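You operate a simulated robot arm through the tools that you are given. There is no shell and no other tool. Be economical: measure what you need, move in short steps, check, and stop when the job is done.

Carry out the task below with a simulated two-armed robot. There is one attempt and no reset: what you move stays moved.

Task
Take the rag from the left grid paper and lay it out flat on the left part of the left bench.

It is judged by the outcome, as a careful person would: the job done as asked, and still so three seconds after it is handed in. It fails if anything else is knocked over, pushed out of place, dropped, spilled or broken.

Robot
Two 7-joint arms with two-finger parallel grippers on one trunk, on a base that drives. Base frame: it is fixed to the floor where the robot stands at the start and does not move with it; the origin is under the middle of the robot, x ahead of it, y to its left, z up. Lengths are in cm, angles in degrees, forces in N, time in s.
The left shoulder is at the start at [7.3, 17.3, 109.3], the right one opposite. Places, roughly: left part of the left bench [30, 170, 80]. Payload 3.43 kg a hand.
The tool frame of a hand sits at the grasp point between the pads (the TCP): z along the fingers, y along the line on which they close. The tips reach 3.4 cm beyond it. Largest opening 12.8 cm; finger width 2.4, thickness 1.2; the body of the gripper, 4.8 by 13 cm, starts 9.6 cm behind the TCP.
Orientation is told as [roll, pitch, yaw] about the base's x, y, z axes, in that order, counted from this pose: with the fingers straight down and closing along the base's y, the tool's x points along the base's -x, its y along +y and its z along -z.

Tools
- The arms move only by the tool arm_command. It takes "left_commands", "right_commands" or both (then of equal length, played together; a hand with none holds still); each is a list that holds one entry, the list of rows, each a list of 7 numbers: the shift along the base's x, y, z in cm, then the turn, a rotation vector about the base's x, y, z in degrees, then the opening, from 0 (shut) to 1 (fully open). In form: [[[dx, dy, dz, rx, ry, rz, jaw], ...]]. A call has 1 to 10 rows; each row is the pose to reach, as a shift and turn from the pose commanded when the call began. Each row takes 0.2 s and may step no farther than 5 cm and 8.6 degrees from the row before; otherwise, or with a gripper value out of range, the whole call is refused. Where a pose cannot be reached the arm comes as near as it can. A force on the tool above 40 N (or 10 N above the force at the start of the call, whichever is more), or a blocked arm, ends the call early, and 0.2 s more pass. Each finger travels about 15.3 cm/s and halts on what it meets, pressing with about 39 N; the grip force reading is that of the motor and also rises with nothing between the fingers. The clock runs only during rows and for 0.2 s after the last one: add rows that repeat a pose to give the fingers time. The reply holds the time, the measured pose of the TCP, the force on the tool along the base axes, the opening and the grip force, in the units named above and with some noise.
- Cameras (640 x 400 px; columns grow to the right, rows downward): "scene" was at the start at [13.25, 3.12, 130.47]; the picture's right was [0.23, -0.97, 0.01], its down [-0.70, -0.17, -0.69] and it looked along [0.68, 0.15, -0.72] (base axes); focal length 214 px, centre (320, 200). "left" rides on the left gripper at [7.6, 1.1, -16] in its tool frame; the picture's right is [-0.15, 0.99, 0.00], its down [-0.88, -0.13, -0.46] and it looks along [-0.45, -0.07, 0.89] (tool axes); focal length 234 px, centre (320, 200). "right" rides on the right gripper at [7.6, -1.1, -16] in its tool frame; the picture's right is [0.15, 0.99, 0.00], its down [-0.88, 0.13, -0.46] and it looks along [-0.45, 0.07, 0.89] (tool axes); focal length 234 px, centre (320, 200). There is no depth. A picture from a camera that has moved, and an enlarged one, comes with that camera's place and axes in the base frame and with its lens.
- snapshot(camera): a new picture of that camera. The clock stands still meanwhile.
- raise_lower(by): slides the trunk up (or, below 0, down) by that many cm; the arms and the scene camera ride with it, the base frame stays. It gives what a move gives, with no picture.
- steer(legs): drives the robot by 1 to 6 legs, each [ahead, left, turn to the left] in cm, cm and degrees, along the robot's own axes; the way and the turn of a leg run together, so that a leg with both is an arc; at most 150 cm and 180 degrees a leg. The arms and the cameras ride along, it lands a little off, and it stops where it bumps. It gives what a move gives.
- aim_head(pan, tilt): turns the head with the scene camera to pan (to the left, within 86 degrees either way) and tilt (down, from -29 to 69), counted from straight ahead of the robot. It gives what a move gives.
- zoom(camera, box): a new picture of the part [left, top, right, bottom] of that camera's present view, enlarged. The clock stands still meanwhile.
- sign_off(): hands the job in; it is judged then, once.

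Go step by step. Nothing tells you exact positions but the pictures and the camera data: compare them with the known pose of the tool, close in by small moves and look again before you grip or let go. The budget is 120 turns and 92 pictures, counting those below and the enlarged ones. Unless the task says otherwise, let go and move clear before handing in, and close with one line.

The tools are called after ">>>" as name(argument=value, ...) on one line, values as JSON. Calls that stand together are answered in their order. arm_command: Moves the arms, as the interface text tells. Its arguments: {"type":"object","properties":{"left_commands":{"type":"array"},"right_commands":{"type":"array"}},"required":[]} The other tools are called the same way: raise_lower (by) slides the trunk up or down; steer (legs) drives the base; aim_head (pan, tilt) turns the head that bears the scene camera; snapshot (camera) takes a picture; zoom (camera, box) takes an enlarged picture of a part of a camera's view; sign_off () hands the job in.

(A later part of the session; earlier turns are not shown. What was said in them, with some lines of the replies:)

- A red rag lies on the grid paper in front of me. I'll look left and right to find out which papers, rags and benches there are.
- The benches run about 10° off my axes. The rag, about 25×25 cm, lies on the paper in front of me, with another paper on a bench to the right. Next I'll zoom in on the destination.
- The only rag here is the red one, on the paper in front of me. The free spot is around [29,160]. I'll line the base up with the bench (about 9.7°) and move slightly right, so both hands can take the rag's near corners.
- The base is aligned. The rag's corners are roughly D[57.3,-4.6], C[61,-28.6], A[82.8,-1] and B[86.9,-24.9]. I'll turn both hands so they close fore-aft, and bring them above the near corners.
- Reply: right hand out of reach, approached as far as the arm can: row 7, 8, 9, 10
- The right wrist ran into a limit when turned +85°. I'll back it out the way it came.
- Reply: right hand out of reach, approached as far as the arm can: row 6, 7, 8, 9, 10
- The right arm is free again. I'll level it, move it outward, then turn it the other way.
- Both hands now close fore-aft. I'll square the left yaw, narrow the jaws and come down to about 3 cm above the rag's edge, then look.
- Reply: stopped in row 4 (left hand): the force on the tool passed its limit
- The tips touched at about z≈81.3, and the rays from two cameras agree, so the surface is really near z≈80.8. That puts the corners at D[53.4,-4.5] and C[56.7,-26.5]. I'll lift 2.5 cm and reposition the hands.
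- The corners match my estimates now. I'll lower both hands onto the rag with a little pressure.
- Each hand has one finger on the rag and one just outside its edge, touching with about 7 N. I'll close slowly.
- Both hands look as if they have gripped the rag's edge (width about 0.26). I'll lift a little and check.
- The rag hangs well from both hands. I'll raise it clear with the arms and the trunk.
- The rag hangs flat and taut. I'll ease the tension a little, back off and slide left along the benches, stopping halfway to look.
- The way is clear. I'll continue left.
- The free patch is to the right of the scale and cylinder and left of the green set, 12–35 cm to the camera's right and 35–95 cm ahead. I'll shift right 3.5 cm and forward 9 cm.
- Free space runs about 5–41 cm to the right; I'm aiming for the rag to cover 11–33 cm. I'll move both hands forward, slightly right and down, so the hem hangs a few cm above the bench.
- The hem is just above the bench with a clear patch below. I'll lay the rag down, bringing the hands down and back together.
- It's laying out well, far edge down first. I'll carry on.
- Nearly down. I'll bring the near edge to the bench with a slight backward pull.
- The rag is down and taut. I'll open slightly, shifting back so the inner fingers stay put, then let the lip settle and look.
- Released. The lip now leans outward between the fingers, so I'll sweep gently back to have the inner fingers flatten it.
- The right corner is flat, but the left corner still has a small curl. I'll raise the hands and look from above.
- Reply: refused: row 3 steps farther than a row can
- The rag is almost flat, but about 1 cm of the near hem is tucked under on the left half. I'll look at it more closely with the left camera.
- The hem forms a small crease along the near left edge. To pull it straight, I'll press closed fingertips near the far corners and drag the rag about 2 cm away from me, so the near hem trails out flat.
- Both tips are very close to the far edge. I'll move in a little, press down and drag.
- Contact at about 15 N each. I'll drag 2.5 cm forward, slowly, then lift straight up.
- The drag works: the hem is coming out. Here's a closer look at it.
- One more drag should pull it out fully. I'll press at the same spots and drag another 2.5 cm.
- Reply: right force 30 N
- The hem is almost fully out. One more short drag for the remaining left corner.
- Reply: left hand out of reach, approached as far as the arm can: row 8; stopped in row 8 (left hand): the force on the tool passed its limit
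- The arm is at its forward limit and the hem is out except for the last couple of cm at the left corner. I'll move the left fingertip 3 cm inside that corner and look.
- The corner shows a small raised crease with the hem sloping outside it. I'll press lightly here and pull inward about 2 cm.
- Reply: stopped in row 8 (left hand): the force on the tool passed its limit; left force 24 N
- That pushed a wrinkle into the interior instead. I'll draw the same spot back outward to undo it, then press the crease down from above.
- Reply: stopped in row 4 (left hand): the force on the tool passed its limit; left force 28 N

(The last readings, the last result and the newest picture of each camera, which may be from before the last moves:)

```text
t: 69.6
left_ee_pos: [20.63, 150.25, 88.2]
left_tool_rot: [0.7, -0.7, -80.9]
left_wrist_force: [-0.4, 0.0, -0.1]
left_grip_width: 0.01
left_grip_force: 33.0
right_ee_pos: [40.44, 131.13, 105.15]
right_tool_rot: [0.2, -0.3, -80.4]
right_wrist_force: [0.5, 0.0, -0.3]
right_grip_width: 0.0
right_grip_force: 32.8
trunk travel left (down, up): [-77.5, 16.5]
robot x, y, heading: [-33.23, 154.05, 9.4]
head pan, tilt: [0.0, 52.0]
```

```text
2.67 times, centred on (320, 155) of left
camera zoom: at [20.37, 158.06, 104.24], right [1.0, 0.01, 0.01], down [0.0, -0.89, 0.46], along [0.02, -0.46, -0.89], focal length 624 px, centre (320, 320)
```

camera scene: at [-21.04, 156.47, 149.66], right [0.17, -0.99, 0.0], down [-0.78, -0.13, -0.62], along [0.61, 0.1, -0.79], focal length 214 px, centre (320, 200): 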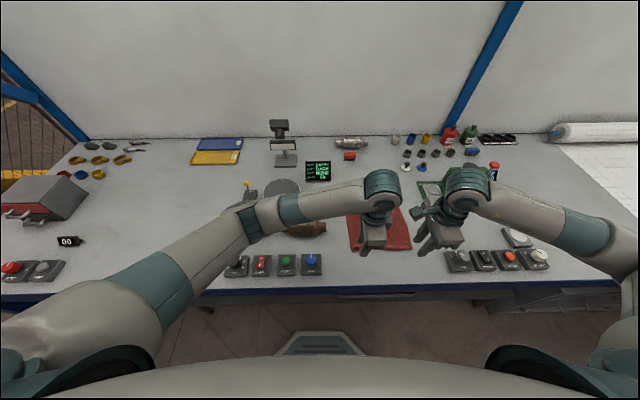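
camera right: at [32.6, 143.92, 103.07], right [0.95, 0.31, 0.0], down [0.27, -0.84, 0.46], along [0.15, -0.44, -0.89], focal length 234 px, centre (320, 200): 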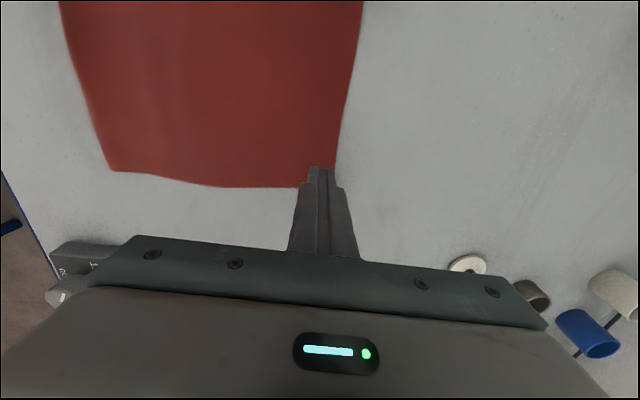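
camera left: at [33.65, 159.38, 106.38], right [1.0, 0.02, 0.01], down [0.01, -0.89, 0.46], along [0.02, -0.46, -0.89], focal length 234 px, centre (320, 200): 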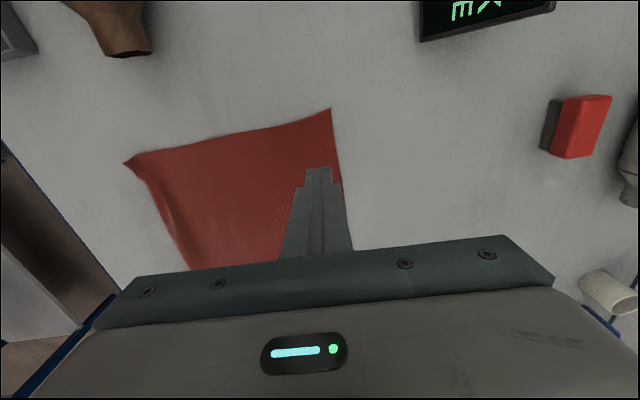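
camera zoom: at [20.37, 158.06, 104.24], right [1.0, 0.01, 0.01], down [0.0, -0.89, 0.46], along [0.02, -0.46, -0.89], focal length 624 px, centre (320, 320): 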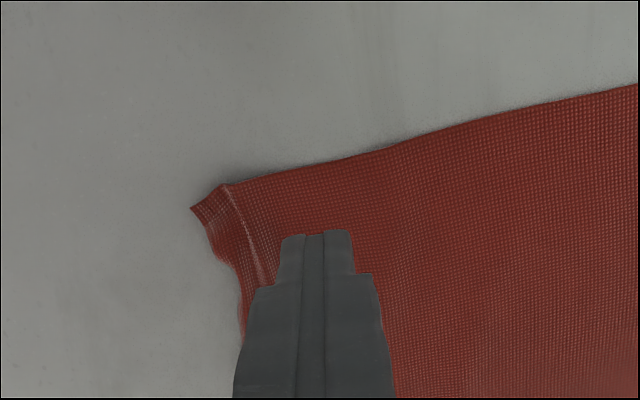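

The interior is smooth again. Now I'll press straight down on the crease near the corner, with a small outward stroke.

>>> arm_command(left_commands=[[[-1.5, -0.1, 0, 0, 0, 0, 0], [-2.8, -0.1, -1, 0, 0, 0, 0], [-2.8, -0.1, -2.5, 0, 0, 0, 0], [-2.8, -0.1, -3.5, 0, 0, 0, 0], [-2.8, -0.1, -4, 0, 0, 0, 0], [-2.8, -0.1, -4, 0, 0, 0, 0]]])

>>> arm_command(left_commands=[[[-0.4, 0, 0, 0, 0, 0, 0], [-0.8, 0, 0, 0, 0, 0, 0], [-1.2, 0, 0, 0, 0, 0, 0], [-1.6, 0, 0, 0, 0, 0, 0], [-2, 0, 0, 0, 0, 0, 0], [-2.4, 0, 0, 0, 0, 0, 0], [-2.4, 0, 3, 0, 0, 0, 0], [-2.4, 0, 6, 0, 0, 0, 0]]])

>>> zoom(camera="left", box=[240, 80, 480, 230])

>>> zoom(camera="scene", box=[310, 160, 470, 260])

```text
t: 71.0
left_ee_pos: [18.04, 150.22, 84.53]
left_tool_rot: [0.9, -0.8, -81.0]
left_wrist_force: [0.6, 0.3, 15.7]
left_grip_width: 0.0
left_grip_force: 33.1
right_ee_pos: [40.49, 131.14, 105.38]
right_tool_rot: [0.2, -0.3, -80.4]
right_wrist_force: [0.5, 0.5, -0.1]
right_grip_width: 0.01
right_grip_force: 33.1
trunk travel left (down, up): [-77.5, 16.5]
robot x, y, heading: [-33.17, 154.19, 9.6]
head pan, tilt: [0.0, 52.0]
```

```text
t: 72.8
left_ee_pos: [15.5, 150.18, 90.24]
left_tool_rot: [0.7, -0.7, -80.9]
left_wrist_force: [-1.1, 0.1, -0.4]
left_grip_width: 0.0
left_grip_force: 33.0
right_ee_pos: [40.6, 131.14, 105.16]
right_tool_rot: [0.1, -0.3, -80.4]
right_wrist_force: [-0.8, 0.0, 0.5]
right_grip_width: 0.0
right_grip_force: 32.6
trunk travel left (down, up): [-77.5, 16.5]
robot x, y, heading: [-33.11, 154.25, 9.7]
head pan, tilt: [0.0, 52.0]
```

```text
2.67 times, centred on (360, 155) of left
camera zoom: at [15.27, 157.98, 106.23], right [1.0, 0.01, 0.01], down [0.0, -0.89, 0.46], along [0.02, -0.46, -0.89], focal length 624 px, centre (213, 320)
```

zoom: 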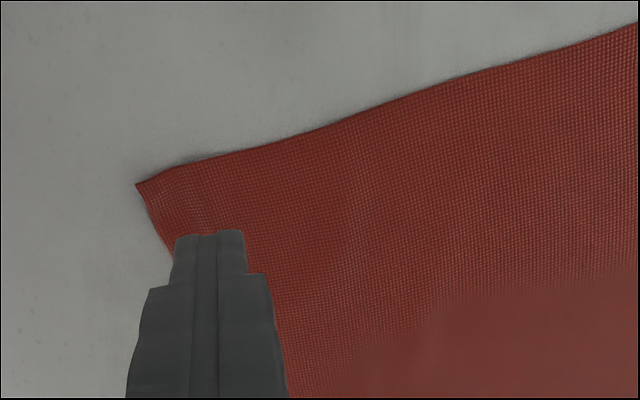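

```text
4.00 times, centred on (390, 210) of scene
camera zoom: at [-21.11, 156.46, 149.66], right [0.17, -0.99, 0.0], down [-0.78, -0.13, -0.62], along [0.61, 0.1, -0.79], focal length 858 px, centre (40, 160)
```

zoom: 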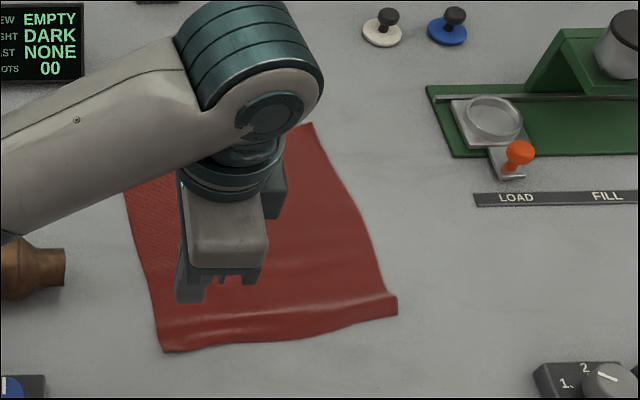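

The left corner is flat now. I'll do the same with the right hand on the right part of the crease.

>>> arm_command(left_commands=[[[0, 0, 4, 0, 0, 0, 0], [0, 2, 8, 0, 0, 0, 0], [0, 4, 11, 0, 0, 0, 0], [0, 6, 14, 0, 0, 0, 0], [0, 8, 16, 0, 0, 0, 0], [0, 8, 16, 0, 0, 0, 0], [0, 8, 16, 0, 0, 0, 0]]], right_commands=[[[-4, 0, 0, 0, 0, 0, 0], [-8, 0.5, -2, 0, 0, 0, 0], [-12, 1, -5, 0, 0, 0, 0], [-15, 1.7, -8, 0, 0, 0, 0], [-18, 2.2, -11, 0, 0, 0, 0], [-19.2, 2.6, -14.5, 0, 0, 0, 0], [-19.2, 2.6, -17, 0, 0, 0, 0]]])

>>> zoom(camera="right", box=[200, 80, 440, 230])

>>> zoom(camera="scene", box=[310, 160, 470, 260])

```text
refused: row 3 steps farther than a row can; nothing moved
```

```text
2.67 times, centred on (320, 155) of right
camera zoom: at [38.04, 138.36, 121.11], right [0.95, 0.31, 0.0], down [0.27, -0.84, 0.46], along [0.15, -0.44, -0.89], focal length 624 px, centre (320, 320)
```

zoom: 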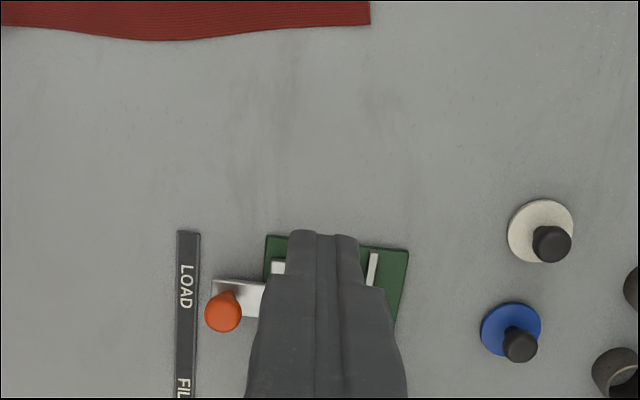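

```text
4.00 times, centred on (390, 210) of scene
camera zoom: at [-21.11, 156.46, 149.66], right [0.17, -0.99, 0.0], down [-0.78, -0.13, -0.62], along [0.61, 0.1, -0.79], focal length 858 px, centre (40, 160)
```

zoom: 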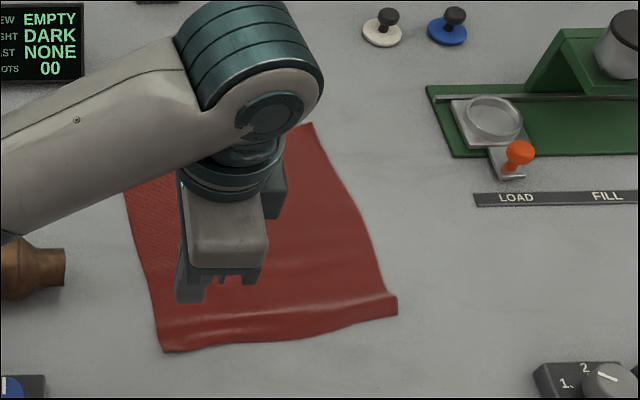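

>>> arm_command(left_commands=[[[0, 0, 4, 0, 0, 0, 0], [0, 2, 8, 0, 0, 0, 0], [0, 4, 11, 0, 0, 0, 0], [0, 6, 14, 0, 0, 0, 0], [0, 8, 16, 0, 0, 0, 0], [0, 8, 16, 0, 0, 0, 0], [0, 8, 16, 0, 0, 0, 0], [0, 8, 16, 0, 0, 0, 0]]], right_commands=[[[-4, 0, 0, 0, 0, 0, 0], [-8, 0.5, -1, 0, 0, 0, 0], [-11, 1, -4, 0, 0, 0, 0], [-14, 1.7, -7, 0, 0, 0, 0], [-17, 2.2, -10, 0, 0, 0, 0], [-19, 2.6, -13, 0, 0, 0, 0], [-19.2, 2.6, -17, 0, 0, 0, 0], [-19.2, 2.6, -17, 0, 0, 0, 0]]])

>>> zoom(camera="right", box=[200, 80, 440, 230])

>>> zoom(camera="scene", box=[310, 160, 470, 260])

```text
t: 74.6
left_ee_pos: [15.62, 158.22, 106.35]
left_tool_rot: [0.7, -0.7, -80.9]
left_wrist_force: [0.7, 0.0, -0.6]
left_grip_width: 0.02
left_grip_force: 33.1
right_ee_pos: [21.28, 133.87, 88.14]
right_tool_rot: [0.1, -0.3, -80.3]
right_wrist_force: [0.6, -0.5, 0.2]
right_grip_width: 0.0
right_grip_force: 33.4
trunk travel left (down, up): [-77.5, 16.5]
robot x, y, heading: [-33.45, 153.92, 9.7]
head pan, tilt: [0.0, 52.0]
```

```text
2.67 times, centred on (320, 155) of right
camera zoom: at [18.86, 141.05, 104.07], right [0.95, 0.31, 0.0], down [0.27, -0.84, 0.46], along [0.14, -0.44, -0.89], focal length 624 px, centre (320, 320)
```

zoom: 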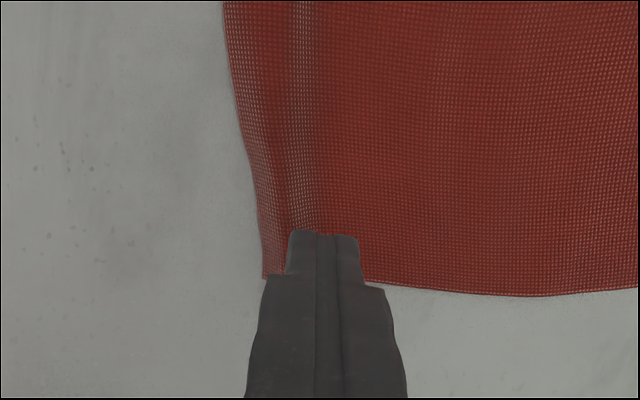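

```text
4.00 times, centred on (390, 210) of scene
camera zoom: at [-21.07, 156.49, 149.69], right [0.17, -0.99, 0.0], down [-0.78, -0.13, -0.62], along [0.61, 0.1, -0.79], focal length 858 px, centre (40, 160)
```

zoom: 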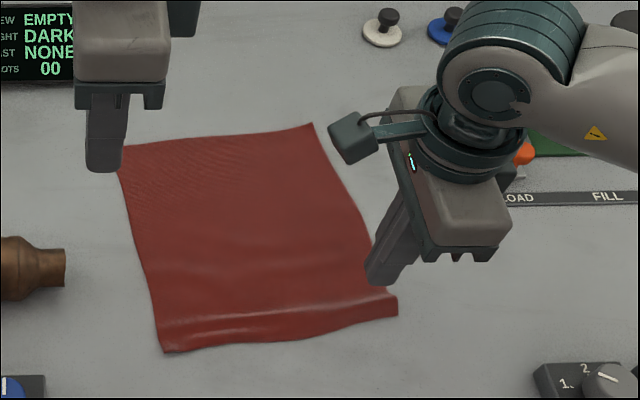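

>>> arm_command(right_commands=[[[-0.8, 0.5, -1.2, 0, 0, 0, 0], [-0.8, 0.5, -2.6, 0, 0, 0, 0], [-0.8, 0.5, -3.5, 0, 0, 0, 0], [-0.8, 0.5, -3.9, 0, 0, 0, 0], [-0.8, 0.5, -3.9, 0, 0, 0, 0]]])

>>> arm_command(right_commands=[[[-0.4, -0.07, 0, 0, 0, 0, 0], [-0.8, -0.14, 0, 0, 0, 0, 0], [-1.2, -0.2, 0, 0, 0, 0, 0], [-1.6, -0.27, 0, 0, 0, 0, 0], [-2, -0.34, 0, 0, 0, 0, 0], [-2.4, -0.4, 0, 0, 0, 0, 0], [-2.4, -0.4, 3, 0, 0, 0, 0], [-2.4, -0.4, 6, 0, 0, 0, 0]]])

>>> zoom(camera="scene", box=[310, 160, 470, 260])

>>> zoom(camera="right", box=[240, 50, 560, 250])

```text
t: 75.8
left_ee_pos: [15.47, 158.22, 106.3]
left_tool_rot: [0.8, -0.8, -80.9]
left_wrist_force: [-0.2, -0.1, -0.4]
left_grip_width: 0.0
left_grip_force: 33.0
right_ee_pos: [20.53, 134.2, 84.52]
right_tool_rot: [0.3, -0.2, -80.3]
right_wrist_force: [1.6, -1.9, 20.0]
right_grip_width: 0.0
right_grip_force: 33.1
trunk travel left (down, up): [-77.5, 16.5]
robot x, y, heading: [-33.67, 154.39, 9.9]
head pan, tilt: [0.0, 52.0]
```

```text
t: 77.6
left_ee_pos: [15.45, 158.27, 106.29]
left_tool_rot: [0.7, -0.7, -80.9]
left_wrist_force: [-0.3, 0.3, 0.5]
left_grip_width: 0.0
left_grip_force: 32.8
right_ee_pos: [18.12, 133.8, 90.26]
right_tool_rot: [0.1, -0.3, -80.4]
right_wrist_force: [-1.7, 0.1, 0.3]
right_grip_width: 0.0
right_grip_force: 32.9
trunk travel left (down, up): [-77.5, 16.5]
robot x, y, heading: [-33.29, 154.41, 9.7]
head pan, tilt: [0.0, 52.0]
```

```text
4.00 times, centred on (390, 210) of scene
camera zoom: at [-21.17, 156.53, 149.67], right [0.17, -0.99, 0.0], down [-0.78, -0.13, -0.62], along [0.61, 0.1, -0.79], focal length 858 px, centre (40, 160)
```

zoom: 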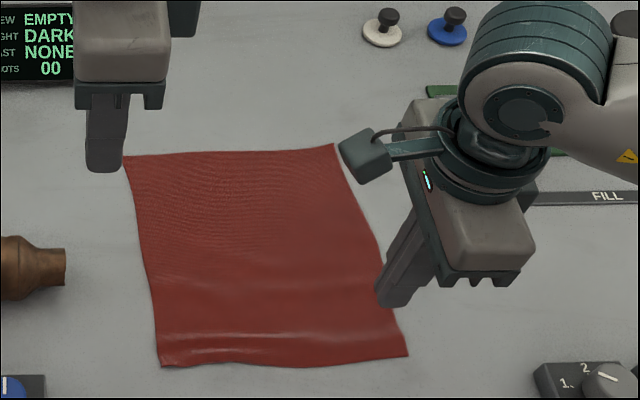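

```text
2.00 times, centred on (400, 150) of right
camera zoom: at [15.61, 141.04, 106.1], right [0.95, 0.31, 0.0], down [0.27, -0.84, 0.46], along [0.14, -0.44, -0.89], focal length 468 px, centre (160, 300)
```

zoom: 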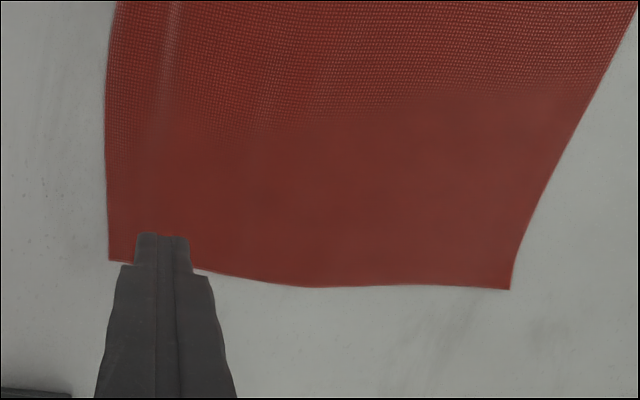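

Both corners are flat now. A faint crease remains mid-left, so one last press and stroke there with the left hand.

>>> arm_command(left_commands=[[[0, -2, -1, 0, 0, 0, 0], [0, -4, -3, 0, 0, 0, 0], [0, -7, -6, 0, 0, 0, 0], [-0.2, -10, -9, 0, 0, 0, 0], [-0.4, -11.9, -12, 0, 0, 0, 0], [-0.4, -11.9, -16, 0, 0, 0, 0], [-0.4, -11.9, -19, 0, 0, 0, 0], [-0.4, -11.9, -21, 0, 0, 0, 0], [-0.4, -11.9, -22.1, 0, 0, 0, 0], [-0.4, -11.9, -22.1, 0, 0, 0, 0]]], right_commands=[[[0, 0, 4, 0, 0, 0, 0], [0, -2, 8, 0, 0, 0, 0], [0, -5, 11, 0, 0, 0, 0], [0, -8, 14, 0, 0, 0, 0], [0, -8, 16, 0, 0, 0, 0], [0, -8, 16, 0, 0, 0, 0], [0, -8, 16, 0, 0, 0, 0], [0, -8, 16, 0, 0, 0, 0], [0, -8, 16, 0, 0, 0, 0], [0, -8, 16, 0, 0, 0, 0]]])

>>> arm_command(left_commands=[[[-0.4, -0.07, 0, 0, 0, 0, 0], [-0.8, -0.14, 0, 0, 0, 0, 0], [-1.2, -0.2, 0, 0, 0, 0, 0], [-1.6, -0.27, 0, 0, 0, 0, 0], [-1.6, -0.27, 3, 0, 0, 0, 0], [-1.6, 1, 7, 0, 0, 0, 0], [-1.6, 4, 10.5, 0, 0, 0, 0], [-1.6, 7.5, 14, 0, 0, 0, 0], [-1.6, 11, 17, 0, 0, 0, 0], [-1.6, 14.5, 20, 0, 0, 0, 0]]])

>>> zoom(camera="scene", box=[310, 160, 470, 260])

>>> snapshot(camera="scene")

```text
t: 79.8
left_ee_pos: [15.07, 146.38, 84.56]
left_tool_rot: [1.0, -0.9, -81.0]
left_wrist_force: [3.4, 2.8, 31.5]
left_grip_width: 0.02
left_grip_force: 32.8
right_ee_pos: [18.04, 125.89, 106.37]
right_tool_rot: [0.3, -0.3, -80.3]
right_wrist_force: [-1.6, -0.1, 0.4]
right_grip_width: 0.0
right_grip_force: 33.0
trunk travel left (down, up): [-77.5, 16.5]
robot x, y, heading: [-33.51, 154.12, 9.4]
head pan, tilt: [0.0, 52.0]
```

```text
t: 80.5
left_ee_pos: [14.56, 146.06, 84.61]
left_tool_rot: [1.0, -1.0, -81.0]
left_wrist_force: [-2.1, 1.4, 17.3]
left_grip_width: 0.01
left_grip_force: 33.3
right_ee_pos: [18.13, 125.84, 106.3]
right_tool_rot: [0.1, -0.3, -80.4]
right_wrist_force: [0.6, 0.9, 0.2]
right_grip_width: 0.0
right_grip_force: 33.2
trunk travel left (down, up): [-77.5, 16.5]
robot x, y, heading: [-33.21, 154.26, 9.6]
head pan, tilt: [0.0, 52.0]
stopped in row 3 (left hand): the force on the tool passed its limit (the readings are from after the stop); the commanded pose is now the measured one
```

```text
4.00 times, centred on (390, 210) of scene
camera zoom: at [-21.13, 156.47, 149.64], right [0.17, -0.99, 0.0], down [-0.78, -0.13, -0.62], along [0.61, 0.1, -0.79], focal length 858 px, centre (40, 160)
```

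zoom: 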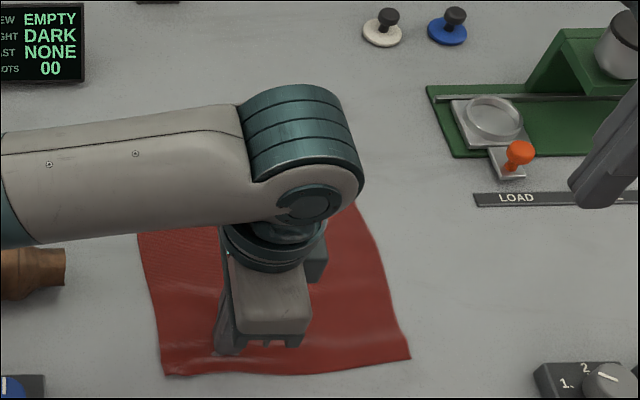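

```text
20 pictures are left
camera scene: at [-21.13, 156.47, 149.64], right [0.17, -0.99, 0.0], down [-0.78, -0.13, -0.62], along [0.61, 0.1, -0.79], focal length 214 px, centre (320, 200)
```

scene: 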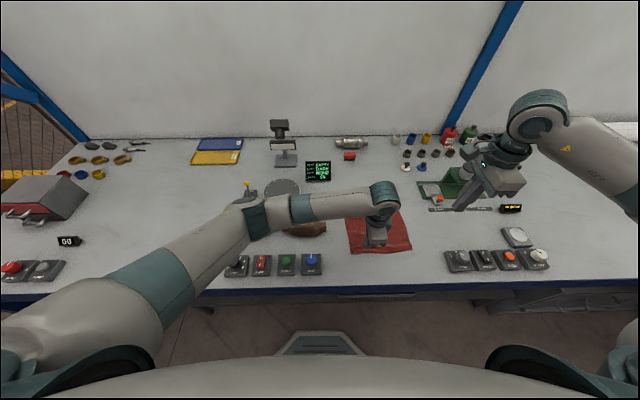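

Now I'll lift the left hand straight up and out to the left, then check.

>>> arm_command(left_commands=[[[0, 0, 2, 0, 0, 0, 0], [0, 0, 6, 0, 0, 0, 0], [0, 1, 10, 0, 0, 0, 0], [0, 4, 13.5, 0, 0, 0, 0], [0, 7, 17, 0, 0, 0, 0], [0, 10.5, 20, 0, 0, 0, 0], [0, 14, 23, 0, 0, 0, 0], [0, 17, 26, 0, 0, 0, 0], [0, 19, 28, 0, 0, 0, 0], [0, 19, 28, 0, 0, 0, 0]]])

>>> zoom(camera="scene", box=[310, 160, 470, 260])

```text
t: 82.7
left_ee_pos: [14.55, 165.04, 112.42]
left_tool_rot: [0.9, -0.9, -80.8]
left_wrist_force: [-1.0, -0.7, 0.3]
left_grip_width: 0.0
left_grip_force: 33.0
right_ee_pos: [18.16, 125.79, 106.2]
right_tool_rot: [0.2, 0.0, -80.4]
right_wrist_force: [0.4, 0.2, 0.7]
right_grip_width: 0.0
right_grip_force: 32.9
trunk travel left (down, up): [-77.5, 16.5]
robot x, y, heading: [-33.09, 154.28, 9.2]
head pan, tilt: [0.0, 52.0]
```

```text
4.00 times, centred on (390, 210) of scene
camera zoom: at [-21.0, 156.4, 149.68], right [0.17, -0.99, 0.0], down [-0.78, -0.13, -0.62], along [0.61, 0.1, -0.79], focal length 858 px, centre (40, 160)
```

zoom: 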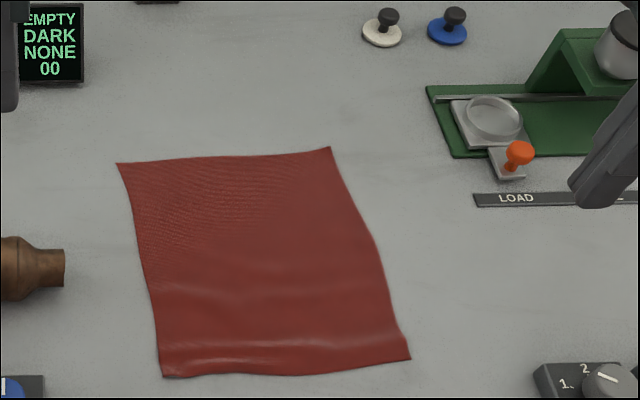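

The rag lies flat with all four corners out, and nothing around it has moved. I'll back away and do a final check.

>>> steer(legs=[[-15, 0, 0]])

>>> snapshot(camera="scene")

```text
t: 84.0
left_ee_pos: [-0.02, 162.58, 112.35]
left_tool_rot: [0.9, -0.9, -81.0]
left_wrist_force: [1.1, 0.1, -0.6]
left_grip_width: 0.02
left_grip_force: 32.9
right_ee_pos: [3.51, 123.3, 106.2]
right_tool_rot: [0.0, -0.2, -80.3]
right_wrist_force: [0.2, -0.3, 1.1]
right_grip_width: 0.0
right_grip_force: 32.6
trunk travel left (down, up): [-77.5, 16.5]
robot x, y, heading: [-47.83, 151.74, 9.8]
head pan, tilt: [0.0, 52.0]
```

```text
18 pictures are left
camera scene: at [-35.64, 153.97, 149.66], right [0.17, -0.99, 0.0], down [-0.78, -0.13, -0.61], along [0.61, 0.1, -0.79], focal length 214 px, centre (320, 200)
```

scene: 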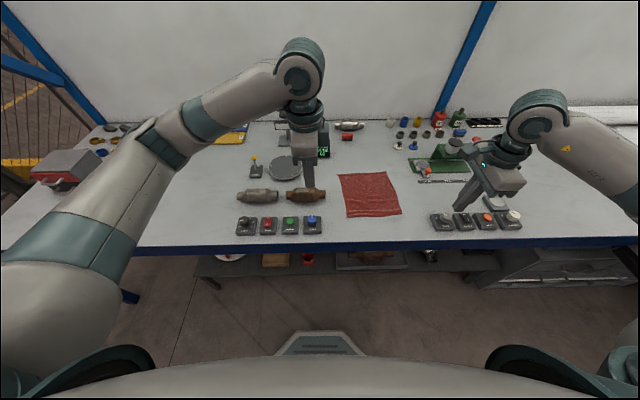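

The rag is flat on the bench, the other things are where they were, and the hands are clear. I'm handing in.

>>> sign_off()

```text
The job is handed in.
```

I took the rag off the left grid paper and laid it flat on the left part of the left bench, centred near [25, 145]. That is about 25 cm short of the [30, 170] you gave, because the scale and cylinder occupy that spot; a very faint ripple remains near the front edge, and nothing else was moved.
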